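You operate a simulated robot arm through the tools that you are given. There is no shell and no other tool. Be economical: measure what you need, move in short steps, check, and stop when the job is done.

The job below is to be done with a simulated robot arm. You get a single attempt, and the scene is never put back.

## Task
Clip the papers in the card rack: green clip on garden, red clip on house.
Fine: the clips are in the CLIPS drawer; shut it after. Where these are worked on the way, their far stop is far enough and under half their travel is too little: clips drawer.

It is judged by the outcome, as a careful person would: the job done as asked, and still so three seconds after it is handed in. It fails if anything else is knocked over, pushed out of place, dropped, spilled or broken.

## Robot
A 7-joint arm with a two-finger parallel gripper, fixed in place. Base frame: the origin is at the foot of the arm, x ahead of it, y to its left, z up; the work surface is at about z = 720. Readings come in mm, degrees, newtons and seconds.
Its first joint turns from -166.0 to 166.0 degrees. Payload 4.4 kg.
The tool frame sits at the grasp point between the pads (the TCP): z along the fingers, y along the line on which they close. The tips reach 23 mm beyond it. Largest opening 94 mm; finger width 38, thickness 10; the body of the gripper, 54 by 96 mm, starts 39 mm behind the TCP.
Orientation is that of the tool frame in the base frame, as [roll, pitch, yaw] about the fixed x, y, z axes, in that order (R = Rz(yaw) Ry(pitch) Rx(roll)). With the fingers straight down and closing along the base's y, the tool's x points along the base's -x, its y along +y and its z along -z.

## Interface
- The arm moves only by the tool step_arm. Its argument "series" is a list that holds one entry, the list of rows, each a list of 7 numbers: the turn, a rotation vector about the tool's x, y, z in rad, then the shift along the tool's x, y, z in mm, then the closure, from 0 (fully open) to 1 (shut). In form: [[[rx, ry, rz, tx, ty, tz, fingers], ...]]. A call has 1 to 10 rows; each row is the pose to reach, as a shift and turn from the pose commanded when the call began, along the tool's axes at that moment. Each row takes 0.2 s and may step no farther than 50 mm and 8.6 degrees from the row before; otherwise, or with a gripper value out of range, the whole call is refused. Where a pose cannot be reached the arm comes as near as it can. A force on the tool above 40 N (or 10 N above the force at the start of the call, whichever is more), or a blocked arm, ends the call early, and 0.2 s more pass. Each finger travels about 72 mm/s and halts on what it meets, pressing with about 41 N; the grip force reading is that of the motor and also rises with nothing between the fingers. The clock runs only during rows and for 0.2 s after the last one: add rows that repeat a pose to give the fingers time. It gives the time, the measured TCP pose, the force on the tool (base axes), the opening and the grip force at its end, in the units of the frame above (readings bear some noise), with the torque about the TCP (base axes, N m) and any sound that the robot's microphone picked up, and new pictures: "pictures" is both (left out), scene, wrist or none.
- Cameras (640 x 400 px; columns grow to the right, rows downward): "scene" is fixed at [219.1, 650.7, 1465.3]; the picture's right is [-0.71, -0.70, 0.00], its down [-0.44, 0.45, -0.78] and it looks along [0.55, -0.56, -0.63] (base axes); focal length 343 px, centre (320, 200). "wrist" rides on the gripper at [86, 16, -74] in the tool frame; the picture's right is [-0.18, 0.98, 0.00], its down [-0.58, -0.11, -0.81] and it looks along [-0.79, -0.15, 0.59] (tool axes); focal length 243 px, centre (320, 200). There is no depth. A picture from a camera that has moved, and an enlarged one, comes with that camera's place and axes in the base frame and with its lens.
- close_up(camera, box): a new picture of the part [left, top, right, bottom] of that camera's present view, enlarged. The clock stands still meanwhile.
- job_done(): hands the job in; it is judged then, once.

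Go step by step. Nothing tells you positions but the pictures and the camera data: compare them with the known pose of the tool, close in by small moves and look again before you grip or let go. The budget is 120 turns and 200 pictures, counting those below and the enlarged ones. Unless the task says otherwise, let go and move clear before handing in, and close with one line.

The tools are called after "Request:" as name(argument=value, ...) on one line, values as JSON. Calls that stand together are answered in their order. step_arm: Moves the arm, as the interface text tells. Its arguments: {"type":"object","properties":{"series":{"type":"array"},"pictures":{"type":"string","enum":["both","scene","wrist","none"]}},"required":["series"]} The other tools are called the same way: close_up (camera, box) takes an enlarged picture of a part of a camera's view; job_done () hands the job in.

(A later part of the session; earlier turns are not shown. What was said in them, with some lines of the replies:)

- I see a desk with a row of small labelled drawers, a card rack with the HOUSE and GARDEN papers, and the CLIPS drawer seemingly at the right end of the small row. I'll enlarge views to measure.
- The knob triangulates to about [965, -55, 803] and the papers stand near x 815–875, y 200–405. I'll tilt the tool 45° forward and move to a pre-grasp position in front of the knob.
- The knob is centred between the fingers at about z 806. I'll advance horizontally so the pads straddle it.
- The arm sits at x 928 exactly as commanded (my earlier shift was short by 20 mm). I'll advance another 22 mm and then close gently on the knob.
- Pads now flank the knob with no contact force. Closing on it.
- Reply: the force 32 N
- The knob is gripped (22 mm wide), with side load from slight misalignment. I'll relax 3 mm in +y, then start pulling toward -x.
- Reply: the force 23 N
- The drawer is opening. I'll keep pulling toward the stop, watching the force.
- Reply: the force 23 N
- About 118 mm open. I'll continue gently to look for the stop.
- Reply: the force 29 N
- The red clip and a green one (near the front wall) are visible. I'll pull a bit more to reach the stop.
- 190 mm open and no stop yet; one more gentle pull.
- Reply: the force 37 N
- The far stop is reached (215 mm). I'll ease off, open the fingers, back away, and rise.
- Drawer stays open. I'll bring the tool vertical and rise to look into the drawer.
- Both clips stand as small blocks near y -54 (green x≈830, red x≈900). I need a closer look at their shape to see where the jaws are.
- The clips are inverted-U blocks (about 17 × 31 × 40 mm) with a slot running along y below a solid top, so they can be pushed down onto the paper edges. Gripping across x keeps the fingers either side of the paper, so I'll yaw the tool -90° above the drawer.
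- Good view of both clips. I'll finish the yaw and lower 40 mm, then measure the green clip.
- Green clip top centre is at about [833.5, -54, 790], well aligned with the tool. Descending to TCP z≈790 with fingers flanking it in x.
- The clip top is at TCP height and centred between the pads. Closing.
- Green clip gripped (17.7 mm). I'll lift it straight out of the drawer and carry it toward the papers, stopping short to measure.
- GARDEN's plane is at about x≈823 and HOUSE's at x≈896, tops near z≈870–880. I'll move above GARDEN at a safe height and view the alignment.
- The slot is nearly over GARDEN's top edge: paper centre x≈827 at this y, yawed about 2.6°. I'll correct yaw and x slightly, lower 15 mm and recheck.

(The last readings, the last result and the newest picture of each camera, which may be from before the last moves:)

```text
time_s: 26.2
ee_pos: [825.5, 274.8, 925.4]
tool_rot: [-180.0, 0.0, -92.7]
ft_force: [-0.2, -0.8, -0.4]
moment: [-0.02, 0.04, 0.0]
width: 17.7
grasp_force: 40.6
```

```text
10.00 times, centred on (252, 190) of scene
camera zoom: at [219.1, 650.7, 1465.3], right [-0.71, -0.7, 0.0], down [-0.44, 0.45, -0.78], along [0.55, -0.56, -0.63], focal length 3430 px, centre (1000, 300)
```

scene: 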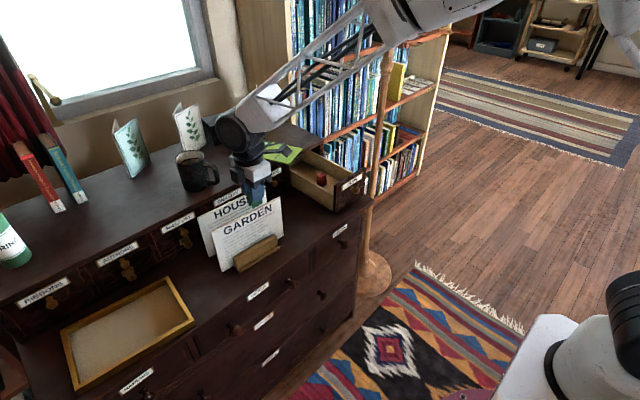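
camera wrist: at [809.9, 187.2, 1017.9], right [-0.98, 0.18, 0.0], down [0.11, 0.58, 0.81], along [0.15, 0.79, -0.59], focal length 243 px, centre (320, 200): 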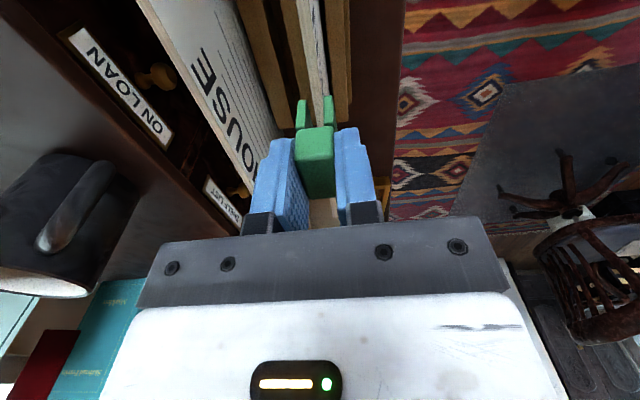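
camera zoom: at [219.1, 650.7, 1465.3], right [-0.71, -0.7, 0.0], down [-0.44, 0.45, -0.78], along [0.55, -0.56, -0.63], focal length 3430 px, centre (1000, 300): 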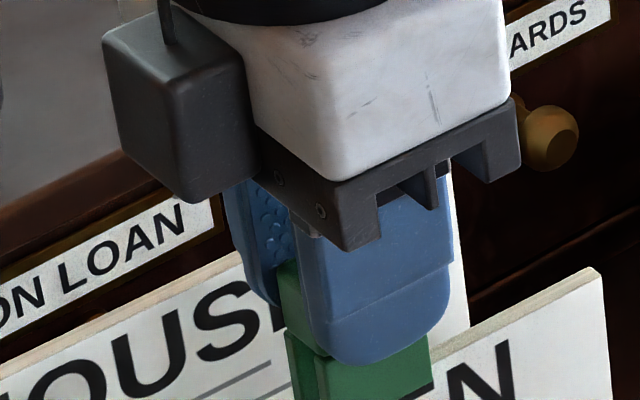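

Slot and paper are aligned in yaw and within ~1 mm in x. Lowering a little further and checking.

Request:
step_arm(series=[[[0, 0, 0, 0, 0, 5, 0.9], [0, 0, 0, 0, 0, 9, 0.9], [0, 0, 0, 0, 0, 9, 0.9]]], pictures="none")

Request:
close_up(camera="wrist", box=[280, 60, 376, 120])

Request:
close_up(camera="scene", box=[220, 185, 284, 225])

```text
time_s: 27.0
ee_pos: [824.9, 274.9, 915.9]
tool_rot: [-180.0, 0.0, -92.6]
ft_force: [0.3, 0.0, -0.3]
moment: [-0.01, -0.03, 0.02]
width: 17.6
grasp_force: 40.6
```

```text
6.67 times, centred on (328, 90) of wrist
camera zoom: at [805.2, 187.8, 992.1], right [-0.97, 0.23, 0.0], down [0.14, 0.58, 0.81], along [0.18, 0.78, -0.59], focal length 1618 px, centre (267, 933)
```

zoom: 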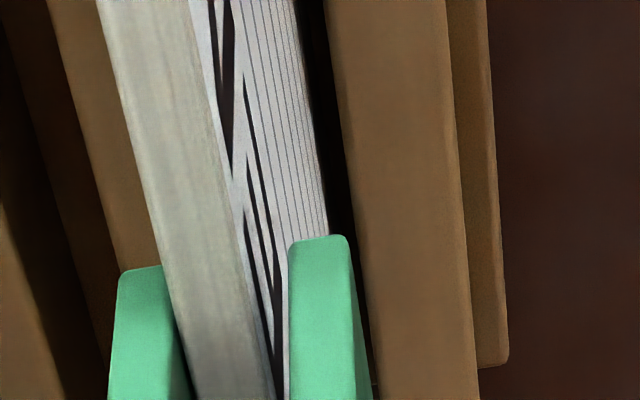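

```text
10.00 times, centred on (252, 205) of scene
camera zoom: at [219.1, 650.7, 1465.3], right [-0.71, -0.7, 0.0], down [-0.44, 0.45, -0.78], along [0.55, -0.56, -0.63], focal length 3430 px, centre (1000, 150)
```

zoom: 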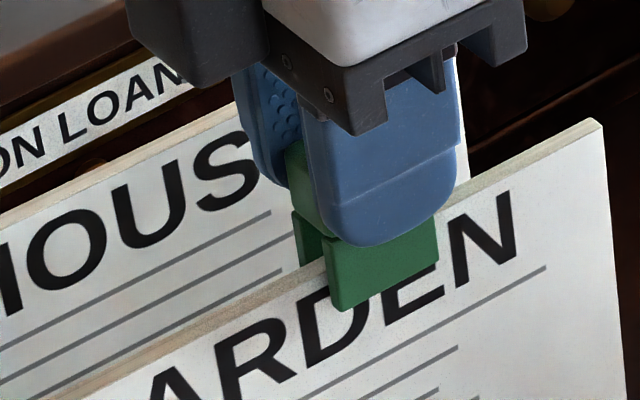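

The legs already straddle the paper edge, with no force. I'll nudge +1 mm in x to centre and lower 8 mm more.

Request:
step_arm(series=[[[0, 0, 0, 0, -1, 0, 0.9], [0, 0, 0, 0, -1, 3, 0.9], [0, 0, 0, 0, -1, 6, 0.9], [0, 0, 0, 0, -1, 8, 0.9]]], pictures="none")

Request:
close_up(camera="wrist", box=[280, 60, 376, 120])

Request:
close_up(camera="scene", box=[220, 185, 284, 225])

```text
time_s: 28.0
ee_pos: [827.0, 273.4, 907.7]
tool_rot: [-180.0, 0.0, -92.7]
ft_force: [0.8, 0.2, -0.4]
moment: [-0.02, 0.01, 0.0]
width: 17.4
grasp_force: 40.9
```

```text
6.67 times, centred on (328, 90) of wrist
camera zoom: at [806.7, 188.1, 984.3], right [-0.97, 0.23, 0.0], down [0.14, 0.58, 0.81], along [0.18, 0.78, -0.59], focal length 1618 px, centre (267, 933)
```

zoom: 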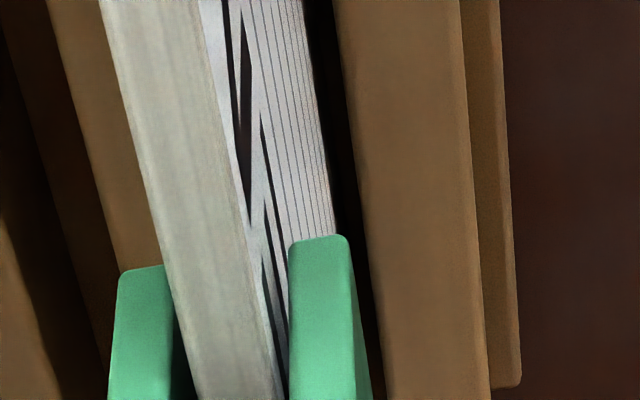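

```text
10.00 times, centred on (252, 205) of scene
camera zoom: at [219.1, 650.7, 1465.3], right [-0.71, -0.7, 0.0], down [-0.44, 0.45, -0.78], along [0.55, -0.56, -0.63], focal length 3430 px, centre (1000, 150)
```

zoom: 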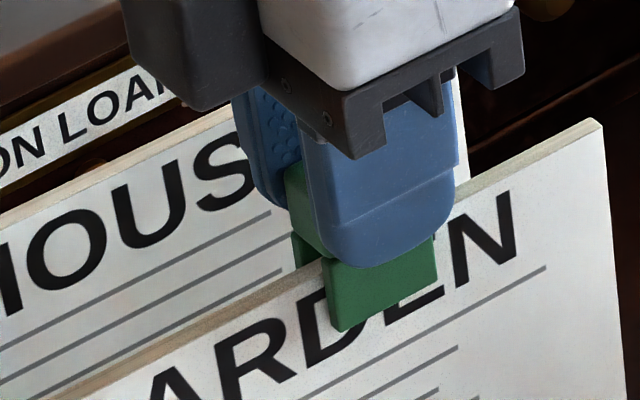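

Centred and sliding down cleanly. Continue until the block meets the paper's edge.

Request:
step_arm(series=[[[0, 0, 0, 0, 0, 1.5, 0.9], [0, 0, 0, 0, 0, 3, 0.9], [0, 0, 0, 0, 0, 4.5, 0.9], [0, 0, 0, 0, 0, 6, 0.9]]], pictures="none")

Request:
close_up(camera="scene", box=[220, 185, 284, 225])

```text
time_s: 29.0
ee_pos: [826.1, 273.1, 902.8]
tool_rot: [180.0, 0.0, -92.6]
ft_force: [0.7, -0.6, -0.5]
moment: [-0.03, -0.01, -0.01]
width: 17.7
grasp_force: 40.8
```

```text
10.00 times, centred on (252, 205) of scene
camera zoom: at [219.1, 650.7, 1465.3], right [-0.71, -0.7, 0.0], down [-0.44, 0.45, -0.78], along [0.55, -0.56, -0.63], focal length 3430 px, centre (1000, 150)
```

zoom: 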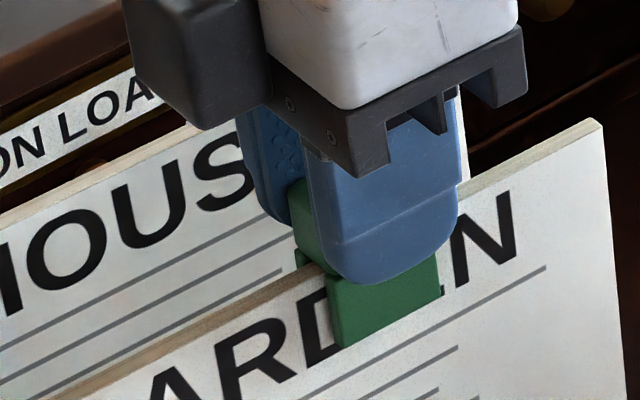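

Still free; nearly seated. Lowering further in small increments.

Request:
step_arm(series=[[[0, 0, 0, 0, 0, 1, 0.9], [0, 0, 0, 0, 0, 2, 0.9], [0, 0, 0, 0, 0, 3, 0.9], [0, 0, 0, 0, 0, 4, 0.9], [0, 0, 0, 0, 0, 5, 0.9]]], pictures="none")

Request:
close_up(camera="scene", box=[220, 185, 284, 225])

```text
time_s: 30.4
ee_pos: [827.1, 275.5, 899.5]
tool_rot: [-179.7, 0.1, -92.5]
ft_force: [-0.7, -2.6, 9.9]
moment: [-0.03, -0.02, 0.0]
width: 17.6
grasp_force: 41.6
stopped in row 5: the force on the tool passed its limit at 41 N (the readings are from after the stop); the commanded pose is now the measured one
```

```text
10.00 times, centred on (252, 205) of scene
camera zoom: at [219.1, 650.7, 1465.3], right [-0.71, -0.7, 0.0], down [-0.44, 0.45, -0.78], along [0.55, -0.56, -0.63], focal length 3430 px, centre (1000, 150)
```

zoom: 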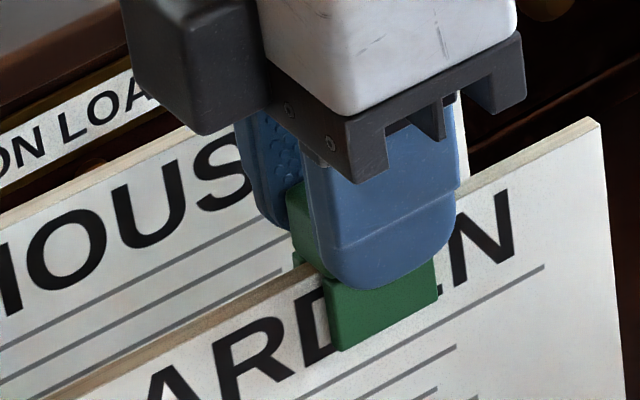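

Seated (contact force). Now open the fingers and lift straight up.

Request:
step_arm(series=[[[0, 0, 0, 0, 0, 0, 0.8], [0, 0, 0, 0, 0, 0, 0.65], [0, 0, 0, 0, 0, 0, 0.6], [0, 0, 0, 0, 0, 0, 0.6], [0, 0, 0, 0, 0, -20, 0.6], [0, 0, 0, 0, 0, -45, 0.6], [0, 0, 0, 0, 0, -80, 0.6], [0, 0, 0, 0, 0, -110, 0.6]]])

Request:
close_up(camera="scene", box=[180, 170, 300, 245])

```text
time_s: 32.2
ee_pos: [825.7, 274.9, 1009.7]
tool_rot: [-179.9, 0.1, -92.6]
ft_force: [0.3, 1.1, -0.9]
moment: [0.01, 0.0, 0.04]
width: 37.5
grasp_force: 0.0
camera wrist: at [805.1, 188.1, 1086.4], right [-0.97, 0.23, 0.0], down [0.13, 0.58, 0.81], along [0.19, 0.79, -0.59], focal length 243 px, centre (320, 200)
```

scene: 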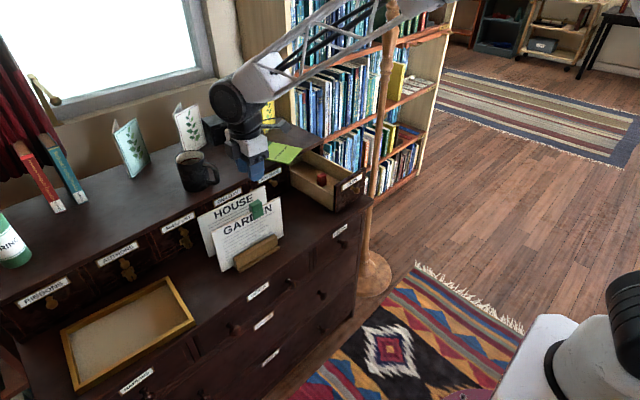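
wrist: 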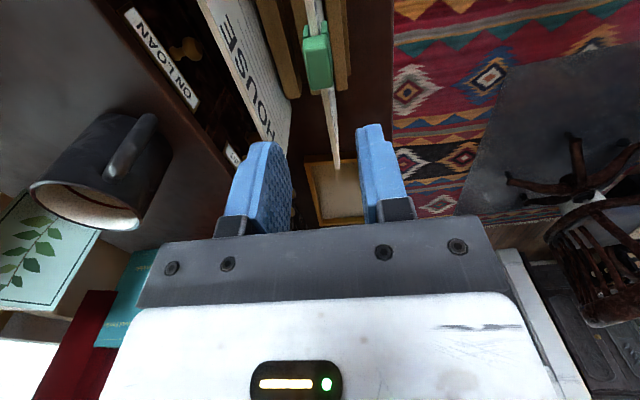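

```text
5.33 times, centred on (240, 208) of scene
camera zoom: at [219.1, 650.7, 1465.3], right [-0.71, -0.7, 0.0], down [-0.44, 0.45, -0.78], along [0.55, -0.56, -0.63], focal length 1829 px, centre (747, 160)
```

zoom: 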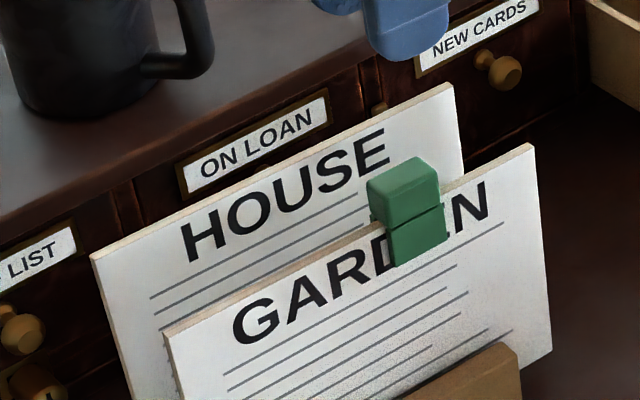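

Green clip is seated nicely on GARDEN. Next the red clip, which sits at about [902, -54.5] aligned with y; I'll move above it with yaw -90°.

Request:
step_arm(series=[[[0, 0, 0, 41, -11, 0, 0.5], [0, 0, 0, 82, -23, 0, 0.42], [0, 0, -0.02, 123, -34, 0, 0.42], [0, 0, -0.045, 164, -46, 0, 0.42], [0, 0, -0.045, 205, -57, 0, 0.42], [0, 0, -0.045, 246, -69, 0, 0.42], [0, 0, -0.045, 287, -80, 0, 0.42], [0, 0, -0.045, 325.6, -91, 0, 0.42], [0, 0, -0.045, 325.6, -91, 48, 0.42], [0, 0, -0.045, 325.6, -91, 96, 0.42]]], pictures="none")

Request:
step_arm(series=[[[0, 0, 0, 0, 0, 20, 0.42], [0, 0, 0, 0, 0, 50, 0.42], [0, 0, 0, 0, 0, 50, 0.42]]])

Request:
close_up(camera="wrist", box=[200, 0, 440, 150])

Request:
close_up(camera="scene", box=[260, 110, 380, 185])

```text
time_s: 34.4
ee_pos: [902.0, -55.6, 914.2]
tool_rot: [-179.7, 0.1, -90.0]
ft_force: [-0.8, 0.0, 0.2]
moment: [-0.07, 0.02, 0.01]
width: 54.6
grasp_force: 0.0
```

```text
time_s: 35.2
ee_pos: [902.9, -54.5, 863.2]
tool_rot: [-179.8, 0.2, -89.9]
ft_force: [0.3, -0.4, 0.1]
moment: [0.03, -0.01, -0.03]
width: 54.7
grasp_force: 0.1
camera wrist: at [885.9, -141.7, 939.2], right [-0.98, 0.18, 0.0], down [0.11, 0.58, 0.81], along [0.15, 0.79, -0.59], focal length 243 px, centre (320, 200)
```

scene: 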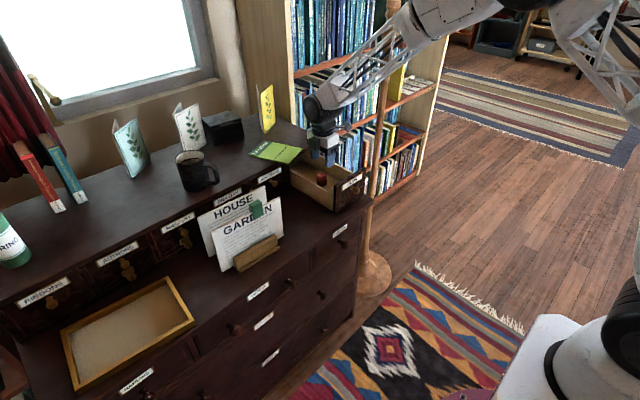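
wrist: 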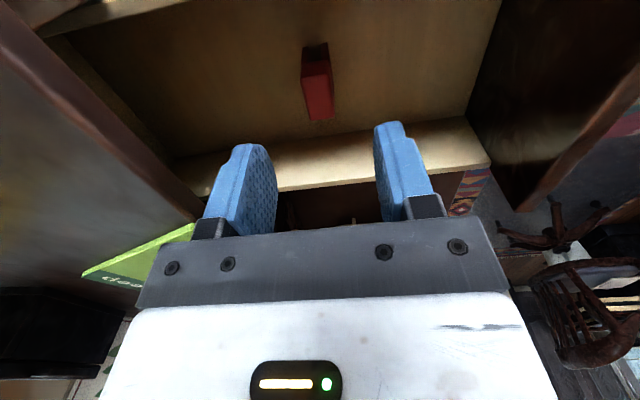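

```text
2.67 times, centred on (320, 75) of wrist
camera zoom: at [885.9, -141.7, 939.2], right [-0.98, 0.18, 0.0], down [0.11, 0.58, 0.81], along [0.15, 0.79, -0.59], focal length 647 px, centre (320, 533)
```

zoom: 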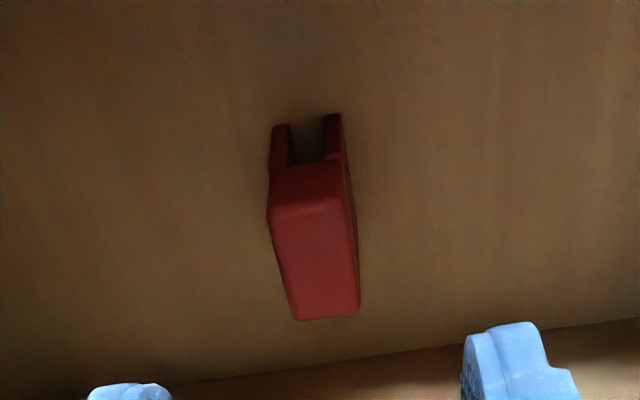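

```text
5.33 times, centred on (320, 148) of scene
camera zoom: at [219.1, 650.7, 1465.3], right [-0.71, -0.7, 0.0], down [-0.44, 0.45, -0.78], along [0.55, -0.56, -0.63], focal length 1829 px, centre (320, 480)
```

zoom: 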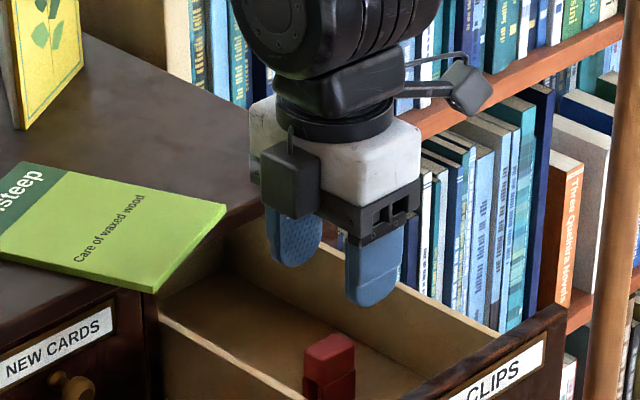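

Red is centred under the gripper and aligned. Descending to TCP z≈792.

Request:
step_arm(series=[[[0, 0, 0, 0, 0, 20, 0.42], [0, 0, 0, 0, 0, 40, 0.42], [0, 0, 0, 0, 0, 55, 0.42], [0, 0, 0, 0, 0, 71, 0.42], [0, 0, 0, 0, 0, 71, 0.42]]])

Request:
close_up(camera="scene", box=[260, 110, 380, 185])

```text
time_s: 36.4
ee_pos: [902.4, -54.8, 793.2]
tool_rot: [-179.9, 0.1, -89.9]
ft_force: [0.0, 1.3, 0.1]
moment: [-0.04, -0.03, 0.0]
width: 54.6
grasp_force: 0.1
camera wrist: at [886.5, -142.7, 868.8], right [-0.98, 0.18, 0.0], down [0.11, 0.58, 0.81], along [0.15, 0.79, -0.59], focal length 243 px, centre (320, 200)
```

scene: 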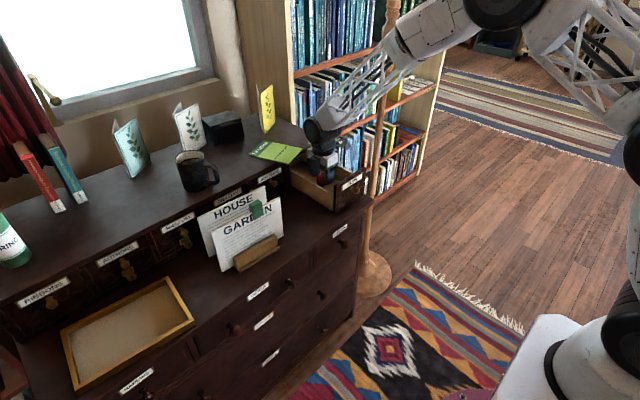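
wrist: 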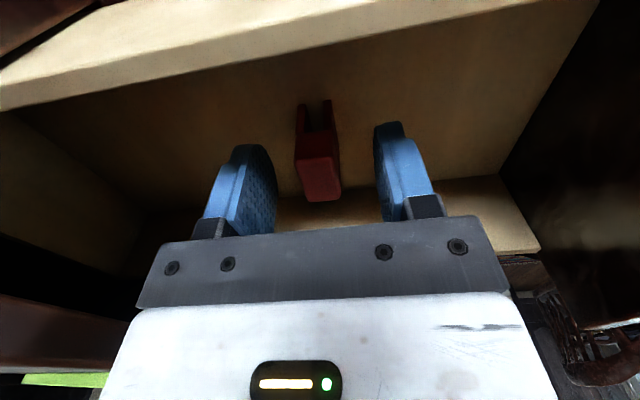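

```text
5.33 times, centred on (320, 148) of scene
camera zoom: at [219.1, 650.7, 1465.3], right [-0.71, -0.7, 0.0], down [-0.44, 0.45, -0.78], along [0.55, -0.56, -0.63], focal length 1829 px, centre (320, 480)
```

zoom: 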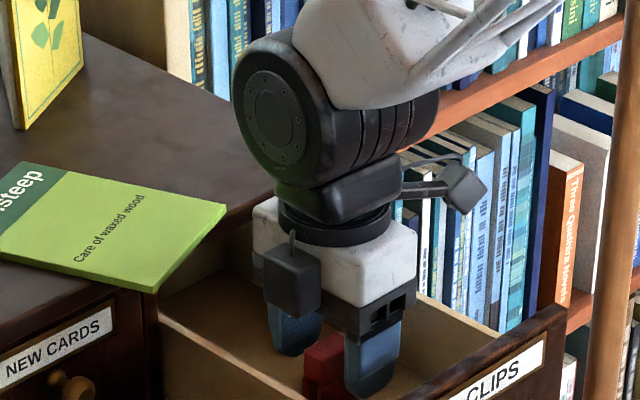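

Clear on all sides. Closing on the red clip, then lifting out.

Request:
step_arm(series=[[[0, 0, 0, 0, 0, 0, 0.6], [0, 0, 0, 0, 0, 0, 0.75], [0, 0, 0, 0, 0, 0, 0.9], [0, 0, 0, 0, 0, 0, 0.9], [0, 0, 0, 0, 0, 0, 0.9], [0, 0, 0, 0, 0, -40, 0.9], [0, 0, 0, 0, 0, -85, 0.9], [0, 0, 0, 0, 0, -130, 0.9], [0, 0, 0, 0, 0, -168, 0.9]]], pictures="wrist")

```text
time_s: 38.4
ee_pos: [900.2, -52.6, 961.6]
tool_rot: [-179.9, 0.2, -90.0]
ft_force: [-0.2, 0.9, -0.8]
moment: [0.0, 0.02, -0.01]
width: 17.7
grasp_force: 40.9
camera wrist: at [884.0, -140.2, 1037.9], right [-0.98, 0.18, 0.0], down [0.11, 0.58, 0.81], along [0.15, 0.79, -0.59], focal length 243 px, centre (320, 200)
```

wrist: 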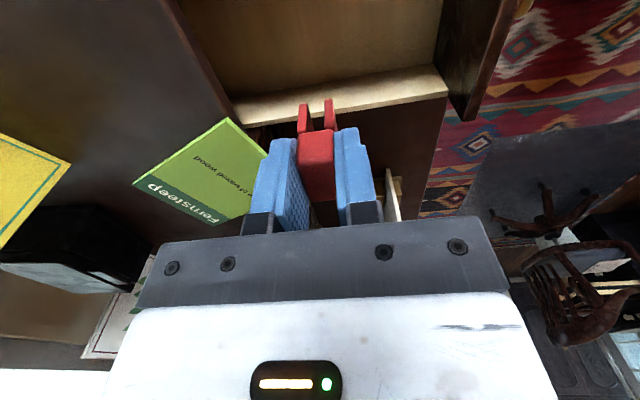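

Red clip is held. Carrying it above HOUSE with the paper's 2.6° yaw.

Request:
step_arm(series=[[[0, 0, 0, -42, 0, 0, 0.9], [0, 0, 0, -84, 0, 0, 0.9], [0, 0, 0, -126, 0, 0, 0.9], [0, 0, 0, -168, 0, 0, 0.9], [0, 0, 0.02, -210, 0, 0, 0.9], [0, 0, 0.045, -252, 0, 0, 0.9], [0, 0, 0.045, -294, 2, 0, 0.9], [0, 0, 0.045, -336, 2, 8, 0.9], [0, 0, 0.045, -336, 2, 18, 0.9], [0, 0, 0.045, -336, 2, 20, 0.9]]])

Request:
close_up(camera="wrist", box=[240, 0, 432, 120])

Request:
close_up(camera="scene", box=[180, 150, 300, 225])

```text
time_s: 40.6
ee_pos: [901.8, 282.7, 941.1]
tool_rot: [-179.8, 0.1, -92.6]
ft_force: [0.1, -0.2, -1.4]
moment: [0.02, -0.03, 0.02]
width: 17.7
grasp_force: 41.3
camera wrist: at [881.6, 195.5, 1017.7], right [-0.97, 0.23, 0.0], down [0.13, 0.57, 0.81], along [0.19, 0.79, -0.59], focal length 243 px, centre (320, 200)
```

scene: 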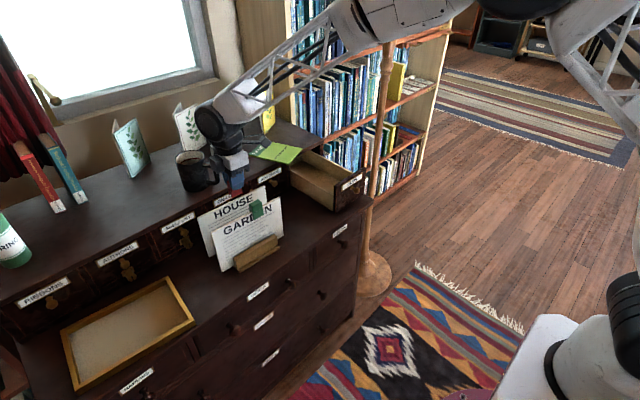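
wrist: 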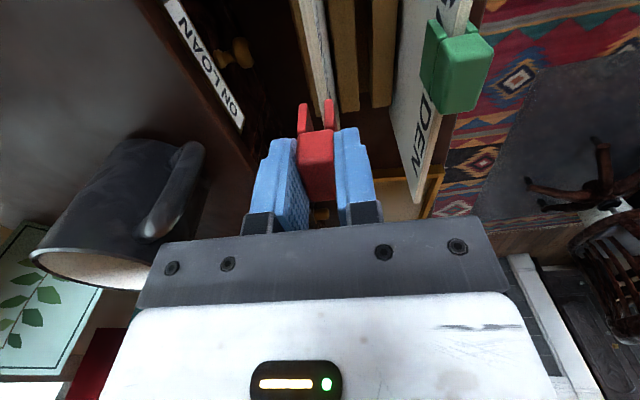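

```text
3.33 times, centred on (336, 60) of wrist
camera zoom: at [881.6, 195.5, 1017.7], right [-0.97, 0.23, 0.0], down [0.13, 0.57, 0.81], along [0.19, 0.79, -0.59], focal length 809 px, centre (267, 667)
```

zoom: 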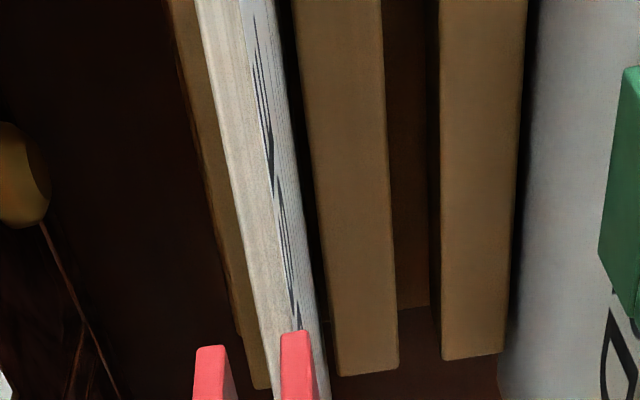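

```text
5.33 times, centred on (240, 188) of scene
camera zoom: at [219.1, 650.7, 1465.3], right [-0.71, -0.7, 0.0], down [-0.44, 0.45, -0.78], along [0.55, -0.56, -0.63], focal length 1829 px, centre (747, 267)
```

zoom: 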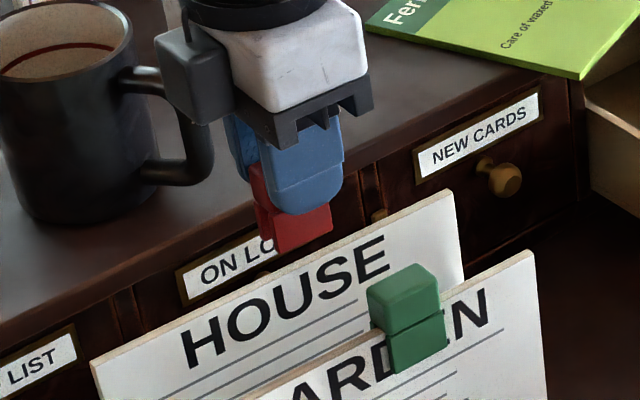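

HOUSE's edge is about 3.4 mm to the -x side of the slot. I'll correct that and lower 16 mm.

Request:
step_arm(series=[[[0, 0, -0.01, 0, 3.4, 0, 0.9], [0, 0, -0.01, 0, 3.4, 8, 0.9], [0, 0, -0.01, 0, 3.4, 16, 0.9], [0, 0, -0.01, 0, 3.4, 16, 0.9]]], pictures="none")

Request:
close_up(camera="wrist", box=[280, 60, 376, 120])

Request:
close_up(camera="scene", box=[200, 165, 264, 205])

```text
time_s: 41.6
ee_pos: [898.2, 280.5, 926.0]
tool_rot: [-179.9, 0.1, -92.0]
ft_force: [-0.4, 0.3, 0.1]
moment: [0.02, -0.01, 0.02]
width: 17.6
grasp_force: 41.2
```

```text
6.67 times, centred on (328, 90) of wrist
camera zoom: at [878.5, 194.5, 1002.1], right [-0.98, 0.22, 0.0], down [0.13, 0.58, 0.81], along [0.18, 0.79, -0.59], focal length 1618 px, centre (267, 933)
```

zoom: 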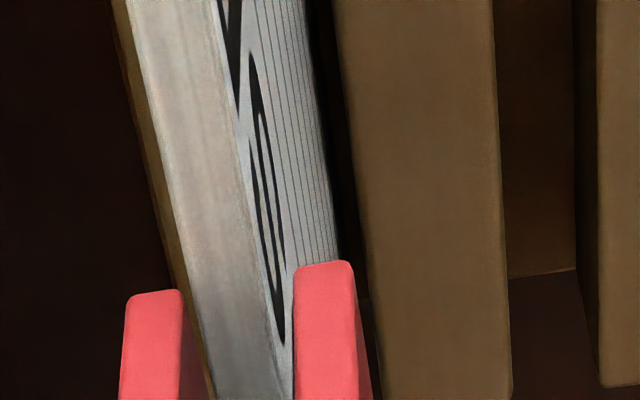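

```text
10.00 times, centred on (232, 185) of scene
camera zoom: at [219.1, 650.7, 1465.3], right [-0.71, -0.7, 0.0], down [-0.44, 0.45, -0.78], along [0.55, -0.56, -0.63], focal length 3430 px, centre (1200, 350)
```

zoom: 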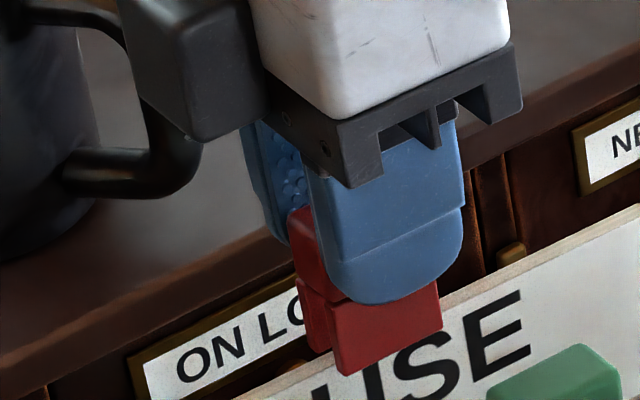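

Nearly straddling; the clip needs about +1.2 mm in x. Nudging, then lowering slightly.

Request:
step_arm(series=[[[0, 0, 0, 0, -1.3, 0, 0.9], [0, 0, 0, 0, -1.3, 3, 0.9], [0, 0, 0, 0, -1.3, 7, 0.9], [0, 0, 0, 0, -1.3, 7, 0.9]]], pictures="none")

Request:
close_up(camera="wrist", box=[280, 60, 376, 120])

Request:
close_up(camera="scene", box=[200, 175, 264, 215])

```text
time_s: 42.6
ee_pos: [899.1, 281.0, 917.9]
tool_rot: [-179.9, 0.1, -92.0]
ft_force: [0.6, -0.9, -0.4]
moment: [0.02, 0.02, -0.01]
width: 17.6
grasp_force: 40.7
```

```text
6.67 times, centred on (328, 90) of wrist
camera zoom: at [879.8, 194.4, 994.5], right [-0.98, 0.22, 0.0], down [0.13, 0.58, 0.81], along [0.18, 0.79, -0.59], focal length 1618 px, centre (267, 933)
```

zoom: 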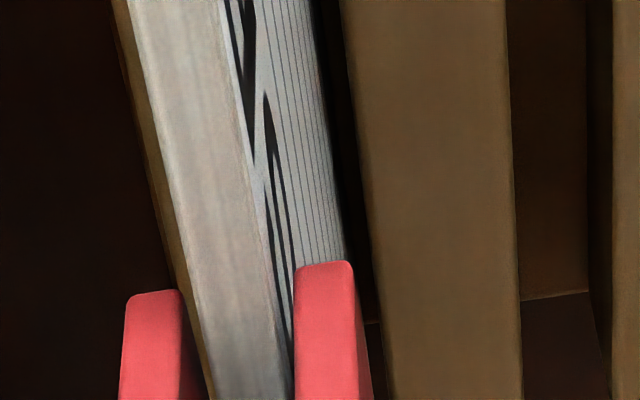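

```text
10.00 times, centred on (232, 195) of scene
camera zoom: at [219.1, 650.7, 1465.3], right [-0.71, -0.7, 0.0], down [-0.44, 0.45, -0.78], along [0.55, -0.56, -0.63], focal length 3430 px, centre (1200, 250)
```

zoom: 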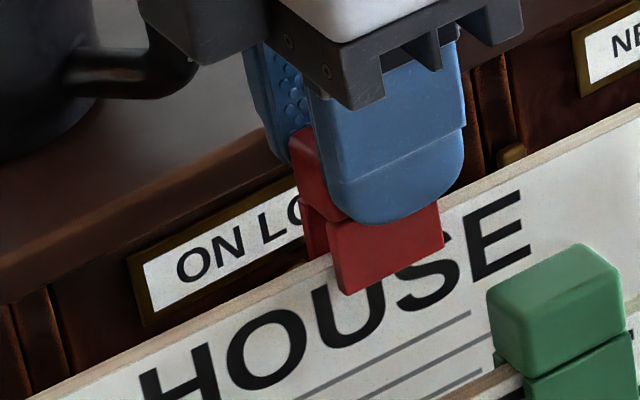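

The legs straddle the edge, well centred with no force. Continuing down until seated.

Request:
step_arm(series=[[[0, 0, 0, 0, 0, 3, 0.9], [0, 0, 0, 0, 0, 6, 0.9], [0, 0, 0, 0, 0, 9, 0.9], [0, 0, 0, 0, 0, 12, 0.9], [0, 0, 0, 0, 0, 14, 0.9]]], pictures="none")

Request:
step_arm(series=[[[0, 0, 0, 0, 0, 1, 0.9], [0, 0, 0, 0, 0, 2, 0.9], [0, 0, 0, 0, 0, 3, 0.9], [0, 0, 0, 0, 0, 4, 0.9]]], pictures="none")

Request:
close_up(camera="scene", box=[200, 175, 264, 215])

```text
time_s: 43.8
ee_pos: [898.2, 280.6, 903.6]
tool_rot: [-179.8, 0.1, -92.0]
ft_force: [0.4, 0.3, 0.0]
moment: [-0.03, -0.02, -0.02]
width: 17.6
grasp_force: 41.0
```

```text
time_s: 44.8
ee_pos: [897.7, 280.5, 900.6]
tool_rot: [-179.7, 0.1, -92.0]
ft_force: [-0.8, -1.0, 7.7]
moment: [0.03, -0.01, -0.02]
width: 17.5
grasp_force: 41.1
```

```text
10.00 times, centred on (232, 195) of scene
camera zoom: at [219.1, 650.7, 1465.3], right [-0.71, -0.7, 0.0], down [-0.44, 0.45, -0.78], along [0.55, -0.56, -0.63], focal length 3430 px, centre (1200, 250)
```

zoom: 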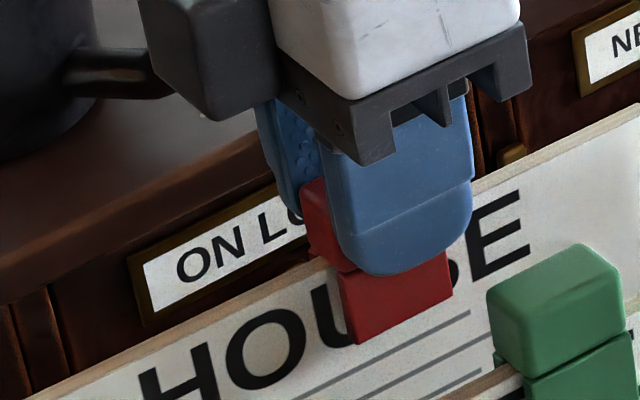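

Seated at the same height as the green one. Releasing and lifting.

Request:
step_arm(series=[[[0, 0, 0, 0, 0, 0, 0.8], [0, 0, 0, 0, 0, 0, 0.65], [0, 0, 0, 0, 0, 0, 0.6], [0, 0, 0, 0, 0, 0, 0.6], [0, 0, 0, 0, 0, -20, 0.6], [0, 0, 0, 0, 0, -45, 0.6], [0, 0, 0, 0, 0, -80, 0.6], [0, 0, 0, 0, 0, -110, 0.6]]], pictures="scene")

Request:
close_up(camera="scene", box=[180, 170, 300, 245])

```text
time_s: 46.6
ee_pos: [896.8, 282.3, 1008.5]
tool_rot: [-179.8, 0.1, -92.1]
ft_force: [0.0, 0.0, -0.6]
moment: [0.03, 0.0, -0.05]
width: 37.6
grasp_force: 0.2
```

scene: 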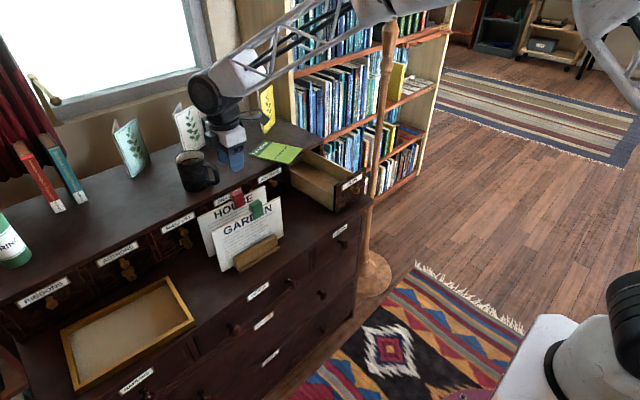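

```text
5.33 times, centred on (240, 208) of scene
camera zoom: at [219.1, 650.7, 1465.3], right [-0.71, -0.7, 0.0], down [-0.44, 0.45, -0.78], along [0.55, -0.56, -0.63], focal length 1829 px, centre (747, 160)
```

zoom: 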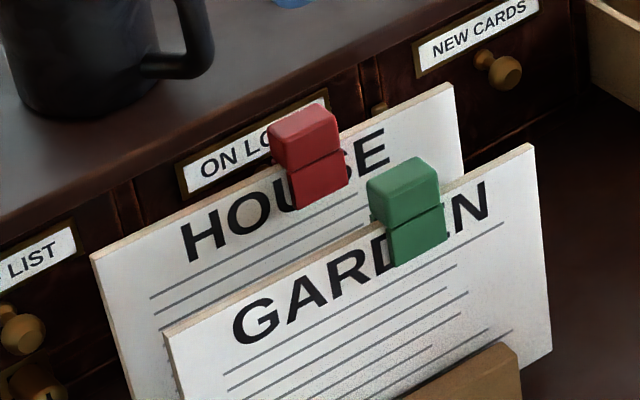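

Both clips are placed correctly. Now I'll go back to the drawer front: retreat, restoring yaw to ±180°.

Request:
step_arm(series=[[[0, 0, 0.14, 34.5, 20.7, 0, 0.5], [0, 0, 0.28, 69, 41.4, 0, 0.4], [0, 0, 0.42, 103.5, 62.1, 0, 0.4], [0, 0, 0.56, 138, 82.8, 0, 0.4], [0, 0, 0.7, 172.5, 103.5, 0, 0.4], [0, 0, 0.84, 207, 124.2, 0, 0.4], [0, 0, 0.98, 241.5, 144.9, 0, 0.4], [0, 0, 1.12, 276, 165.6, 0, 0.4], [0, 0, 1.26, 310.5, 186.3, 0, 0.4], [0, 0, 1.4, 344.8, 207, 0, 0.4]]], pictures="none")

Request:
step_arm(series=[[[0, 0, 0.134, 0, 0, 0, 0.4], [0, 0, 0.134, 0, 0, 0, 0.4]]], pictures="scene")

```text
time_s: 48.8
ee_pos: [680.2, -56.8, 1008.0]
tool_rot: [-180.0, 0.3, -172.4]
ft_force: [-0.9, -0.6, 0.1]
moment: [0.01, -0.01, 0.01]
width: 56.4
grasp_force: 0.1
```

```text
time_s: 49.4
ee_pos: [679.7, -56.9, 1008.2]
tool_rot: [179.9, 0.2, -180.0]
ft_force: [0.6, 0.1, 0.3]
moment: [0.03, -0.01, 0.01]
width: 56.4
grasp_force: 0.1
```

scene: 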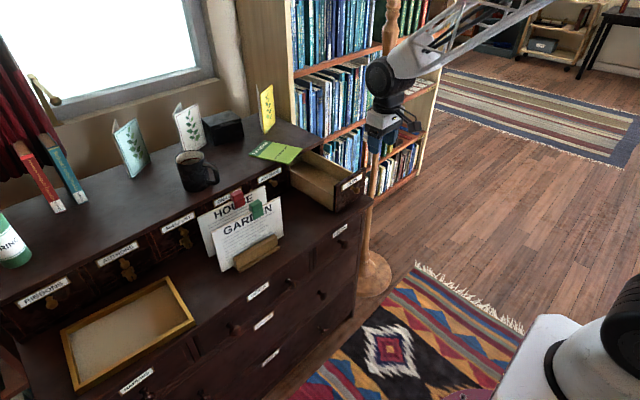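

Tilting forward 45° while descending in front of the knob (staying at x≈680).

Request:
step_arm(series=[[[0, -0.112, 0, 0, 1, 29, 0.4], [0, -0.224, 0, 0, 2, 58, 0.4], [0, -0.336, 0, 0, 3, 87, 0.4], [0, -0.449, 0, 0, 4, 116, 0.4], [0, -0.561, 0, 0, 4, 145, 0.4], [0, -0.673, 0, 0, 4, 174, 0.4], [0, -0.785, 0, 0, 4, 202, 0.4], [0, -0.785, 0, 0, 4, 202, 0.4]]], pictures="wrist")

```text
time_s: 51.2
ee_pos: [678.0, -50.4, 792.4]
tool_rot: [179.4, 43.0, -180.0]
ft_force: [-0.1, -0.7, 2.6]
moment: [-0.05, 0.11, 0.0]
width: 56.6
grasp_force: 0.0
out of reach, approached as far as the arm can: row 7, 8
camera wrist: at [562.6, -35.5, 789.4], right [0.13, 0.98, 0.13], down [-0.12, -0.12, 0.99], along [0.98, -0.14, 0.11], focal length 243 px, centre (320, 200)
```

wrist: 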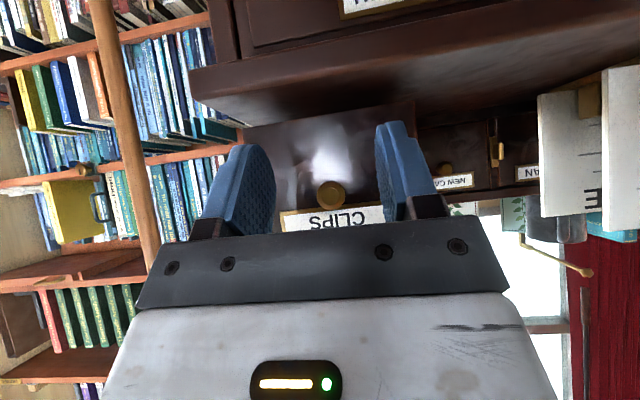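

Slightly out of reach that close in; moving forward toward the knob resolves that. First a partial advance.

Request:
step_arm(series=[[[0, 0, 0, -9, 0, 9, 0.4], [0, 0, 0, -18, 0, 18, 0.4], [0, 0, 0, -18, 0, 18, 0.4]]], pictures="wrist")

```text
time_s: 52.0
ee_pos: [705.5, -50.3, 810.2]
tool_rot: [180.0, 45.0, -179.9]
ft_force: [0.2, -0.3, 0.0]
moment: [0.0, -0.01, 0.01]
width: 56.2
grasp_force: 0.1
camera wrist: at [591.9, -35.2, 803.5], right [0.13, 0.98, 0.13], down [-0.16, -0.11, 0.98], along [0.98, -0.15, 0.15], focal length 243 px, centre (320, 200)
```

wrist: 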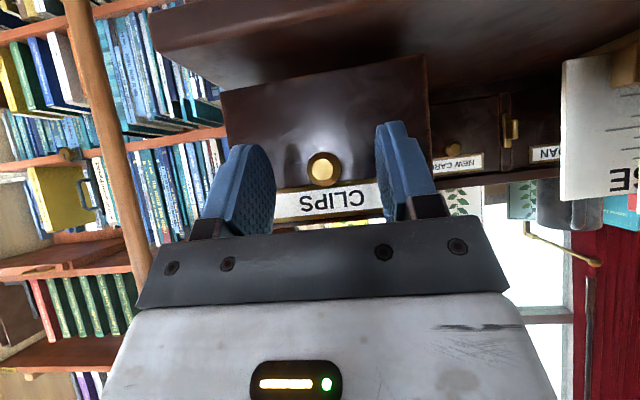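

Now at [705.5, -50.3, 810]. Advancing 30 mm with small y/z corrections, then gripping the knob.

Request:
step_arm(series=[[[0, 0, 0, -6, -3, 8, 0.4], [0, 0, 0, -12, -3, 16, 0.4], [0, 0, 0, -17.5, -3, 24, 0.4], [0, 0, 0, -17.5, -3, 24, 0.4], [0, 0, 0, -17.5, -3, 24, 0.6], [0, 0, 0, -17.5, -3, 24, 0.8], [0, 0, 0, -17.5, -3, 24, 0.9], [0, 0, 0, -17.5, -3, 24, 0.9]]], pictures="wrist")

```text
time_s: 53.9
ee_pos: [735.0, -52.0, 805.7]
tool_rot: [179.8, 45.3, -180.0]
ft_force: [2.2, 9.9, -1.7]
moment: [0.15, -0.15, -0.14]
width: 21.8
grasp_force: 44.9
stopped in row 8: the force on the tool passed its limit at 41 N (the readings are from after the stop); the commanded pose is now the measured one
camera wrist: at [621.6, -37.8, 799.3], right [0.13, 0.98, 0.13], down [-0.16, -0.11, 0.98], along [0.98, -0.15, 0.14], focal length 243 px, centre (320, 200)
```

wrist: 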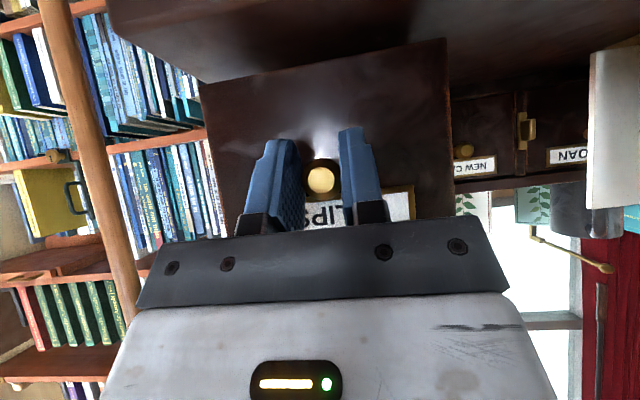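

Knob gripped. Pushing the drawer in, mirroring the opening motion.

Request:
step_arm(series=[[[0, 0, 0, -5, 0, 5, 0.9], [0, 0, 0, -14, 0, 14, 0.9], [0, 0, 0, -24, 0, 24, 0.9], [0, 0, 0, -34, 0, 34, 0.9], [0, 0, 0, -44, 0, 44, 0.9], [0, 0, 0, -54, 0, 54, 0.9], [0, 0, 0, -64, 0, 64, 0.9], [0, 0, 0, -74, 0, 74, 0.9], [0, 0, 0, -84, 0, 84, 0.9], [0, 0, 0, -94, 0, 94, 0.9]]], pictures="scene")

```text
time_s: 56.1
ee_pos: [864.8, -52.9, 805.8]
tool_rot: [179.8, 45.3, -179.9]
ft_force: [-0.6, 11.2, 0.3]
moment: [-0.02, -0.42, -0.13]
width: 22.1
grasp_force: 44.9
stopped in row 10: the force on the tool passed its limit at 43 N (the readings are from after the stop); the commanded pose is now the measured one
```

scene: 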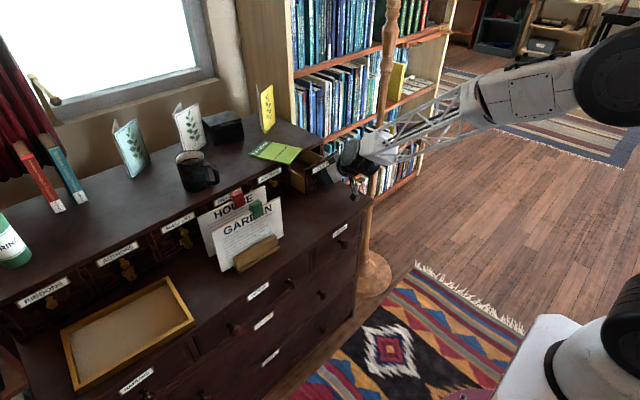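

Almost there (85 mm to go); the stop was a transient load. Continuing more slowly.

Request:
step_arm(series=[[[0, 0, 0, -4, 0.5, 4, 0.9], [0, 0, 0, -9, 0.5, 9, 0.9], [0, 0, 0, -14, 0.5, 14, 0.9], [0, 0, 0, -19, 0.5, 19, 0.9], [0, 0, 0, -24, 0.5, 24, 0.9], [0, 0, 0, -29, 0.5, 29, 0.9], [0, 0, 0, -34, 0.5, 34, 0.9], [0, 0, 0, -39, 0.5, 39, 0.9], [0, 0, 0, -44, 0.5, 44, 0.9], [0, 0, 0, -49, 0.5, 49, 0.9]]], pictures="none")

```text
time_s: 58.3
ee_pos: [936.0, -53.5, 805.7]
tool_rot: [179.9, 45.2, -179.9]
ft_force: [-1.5, 0.7, -8.9]
moment: [-0.14, 0.71, -0.06]
width: 22.1
grasp_force: 44.6
```

Request:
step_arm(series=[[[0, 0, 0, -3, 0, 3, 0.9], [0, 0, 0, -6, 0, 6, 0.9], [0, 0, 0, -9, 0, 9, 0.9], [0, 0, 0, -12, 0, 12, 0.9], [0, 0, 0, -14, 0, 14, 0.9]]], pictures="both")

Request:
close_up(camera="scene", box=[260, 130, 356, 190])

```text
time_s: 59.5
ee_pos: [956.6, -51.9, 805.4]
tool_rot: [179.7, 45.1, -179.9]
ft_force: [-34.8, -1.4, 0.2]
moment: [0.03, 0.08, -0.2]
width: 21.6
grasp_force: 44.8
camera wrist: at [841.2, -37.8, 799.4], right [0.13, 0.98, 0.13], down [-0.16, -0.11, 0.98], along [0.98, -0.14, 0.14], focal length 243 px, centre (320, 200)
```

scene: 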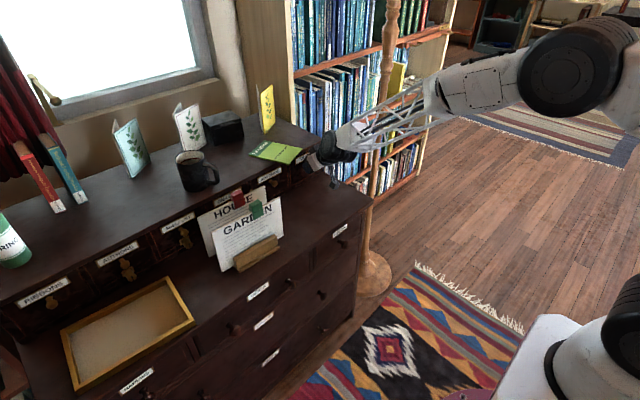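
wrist: 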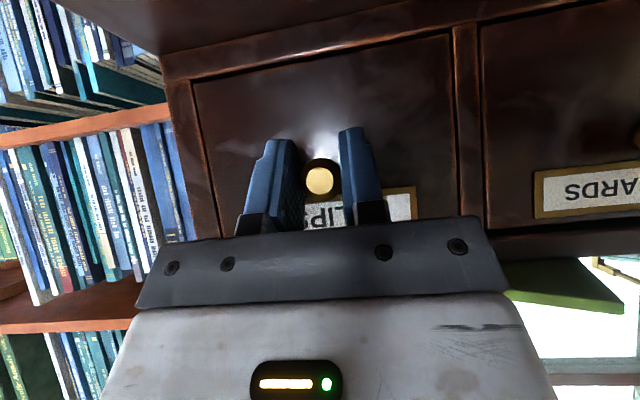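

```text
6.67 times, centred on (308, 160) of scene
camera zoom: at [219.1, 650.7, 1465.3], right [-0.71, -0.7, 0.0], down [-0.44, 0.45, -0.78], along [0.55, -0.56, -0.63], focal length 2287 px, centre (400, 467)
```

zoom: 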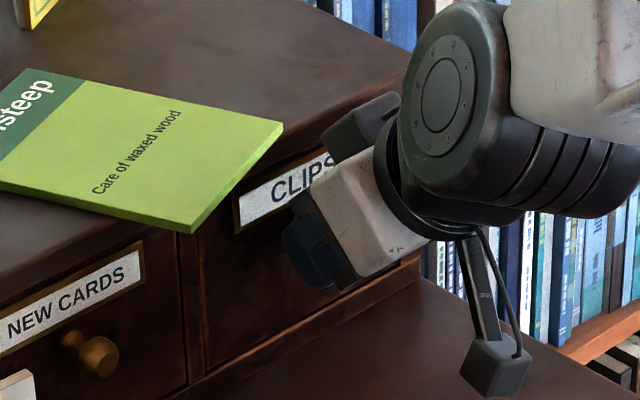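

The drawer is shut against its stop. Releasing the knob and backing straight away.

Request:
step_arm(series=[[[0, 0, 0, 1, 0, -1, 0.7], [0, 0, 0, 1, 0, -1, 0.5], [0, 0, 0, 1, 0, -1, 0.4], [0, 0, 0, 1, 0, -1, 0.4], [0, 0, 0, 15, 0, -15, 0.4], [0, 0, 0, 35, 0, -35, 0.4], [0, 0, 0, 60, 0, -60, 0.4], [0, 0, 0, 45, 0, -95, 0.4], [0, 0, 0, 20, 0, -130, 0.4], [0, 0, 0, -10, 0, -165, 0.4]]])

Request:
close_up(camera="scene", box=[180, 120, 372, 240])

```text
time_s: 61.7
ee_pos: [843.5, -52.5, 929.0]
tool_rot: [179.9, 45.1, -180.0]
ft_force: [-0.7, -0.3, 0.1]
moment: [-0.01, -0.01, 0.0]
width: 56.3
grasp_force: 0.0
camera wrist: at [729.9, -38.5, 922.5], right [0.13, 0.98, 0.13], down [-0.16, -0.11, 0.98], along [0.98, -0.15, 0.14], focal length 243 px, centre (320, 200)
```

scene: 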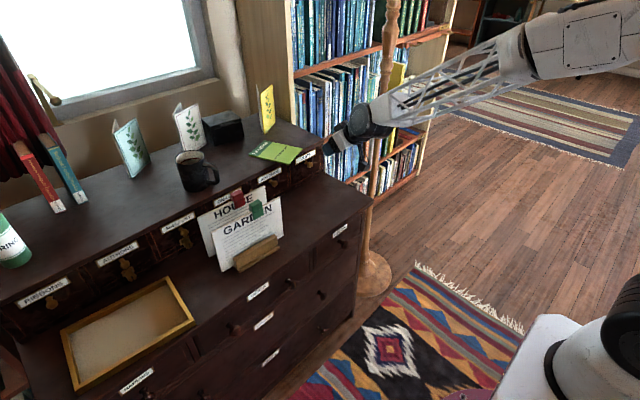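
wrist: 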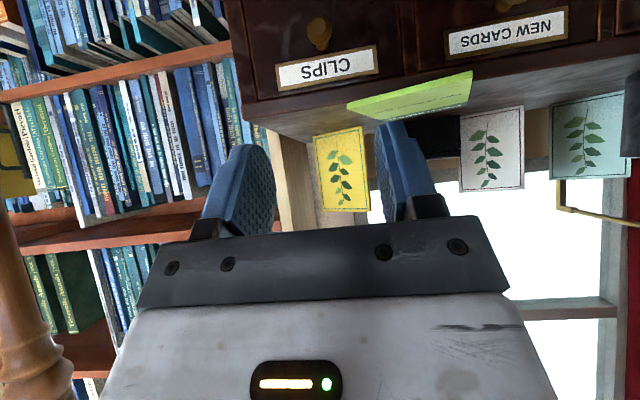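

```text
3.33 times, centred on (276, 180) of scene
camera zoom: at [219.1, 650.7, 1465.3], right [-0.71, -0.7, 0.0], down [-0.44, 0.45, -0.78], along [0.55, -0.56, -0.63], focal length 1143 px, centre (467, 267)
```

zoom: 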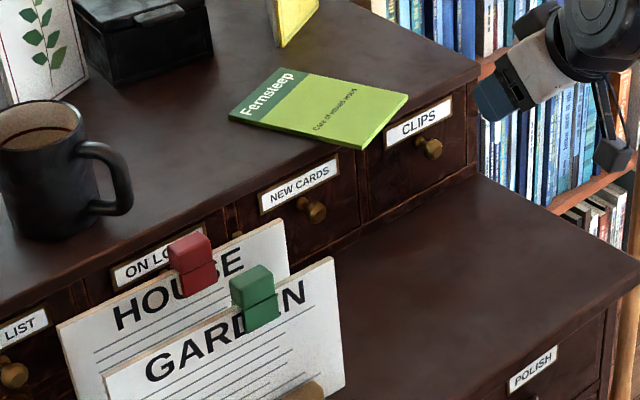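

The drawer is fully shut, both clips sit on their papers, nothing else moved, and the gripper is clear. Handing in.

Request:
job_done()

```text
The job is handed in.
```

The green clip is on the GARDEN paper, the red clip is on the HOUSE paper, and the CLIPS drawer is shut. I opened the drawer to its far stop to get the clips. Nothing else was moved, and the gripper was clear when I handed in.
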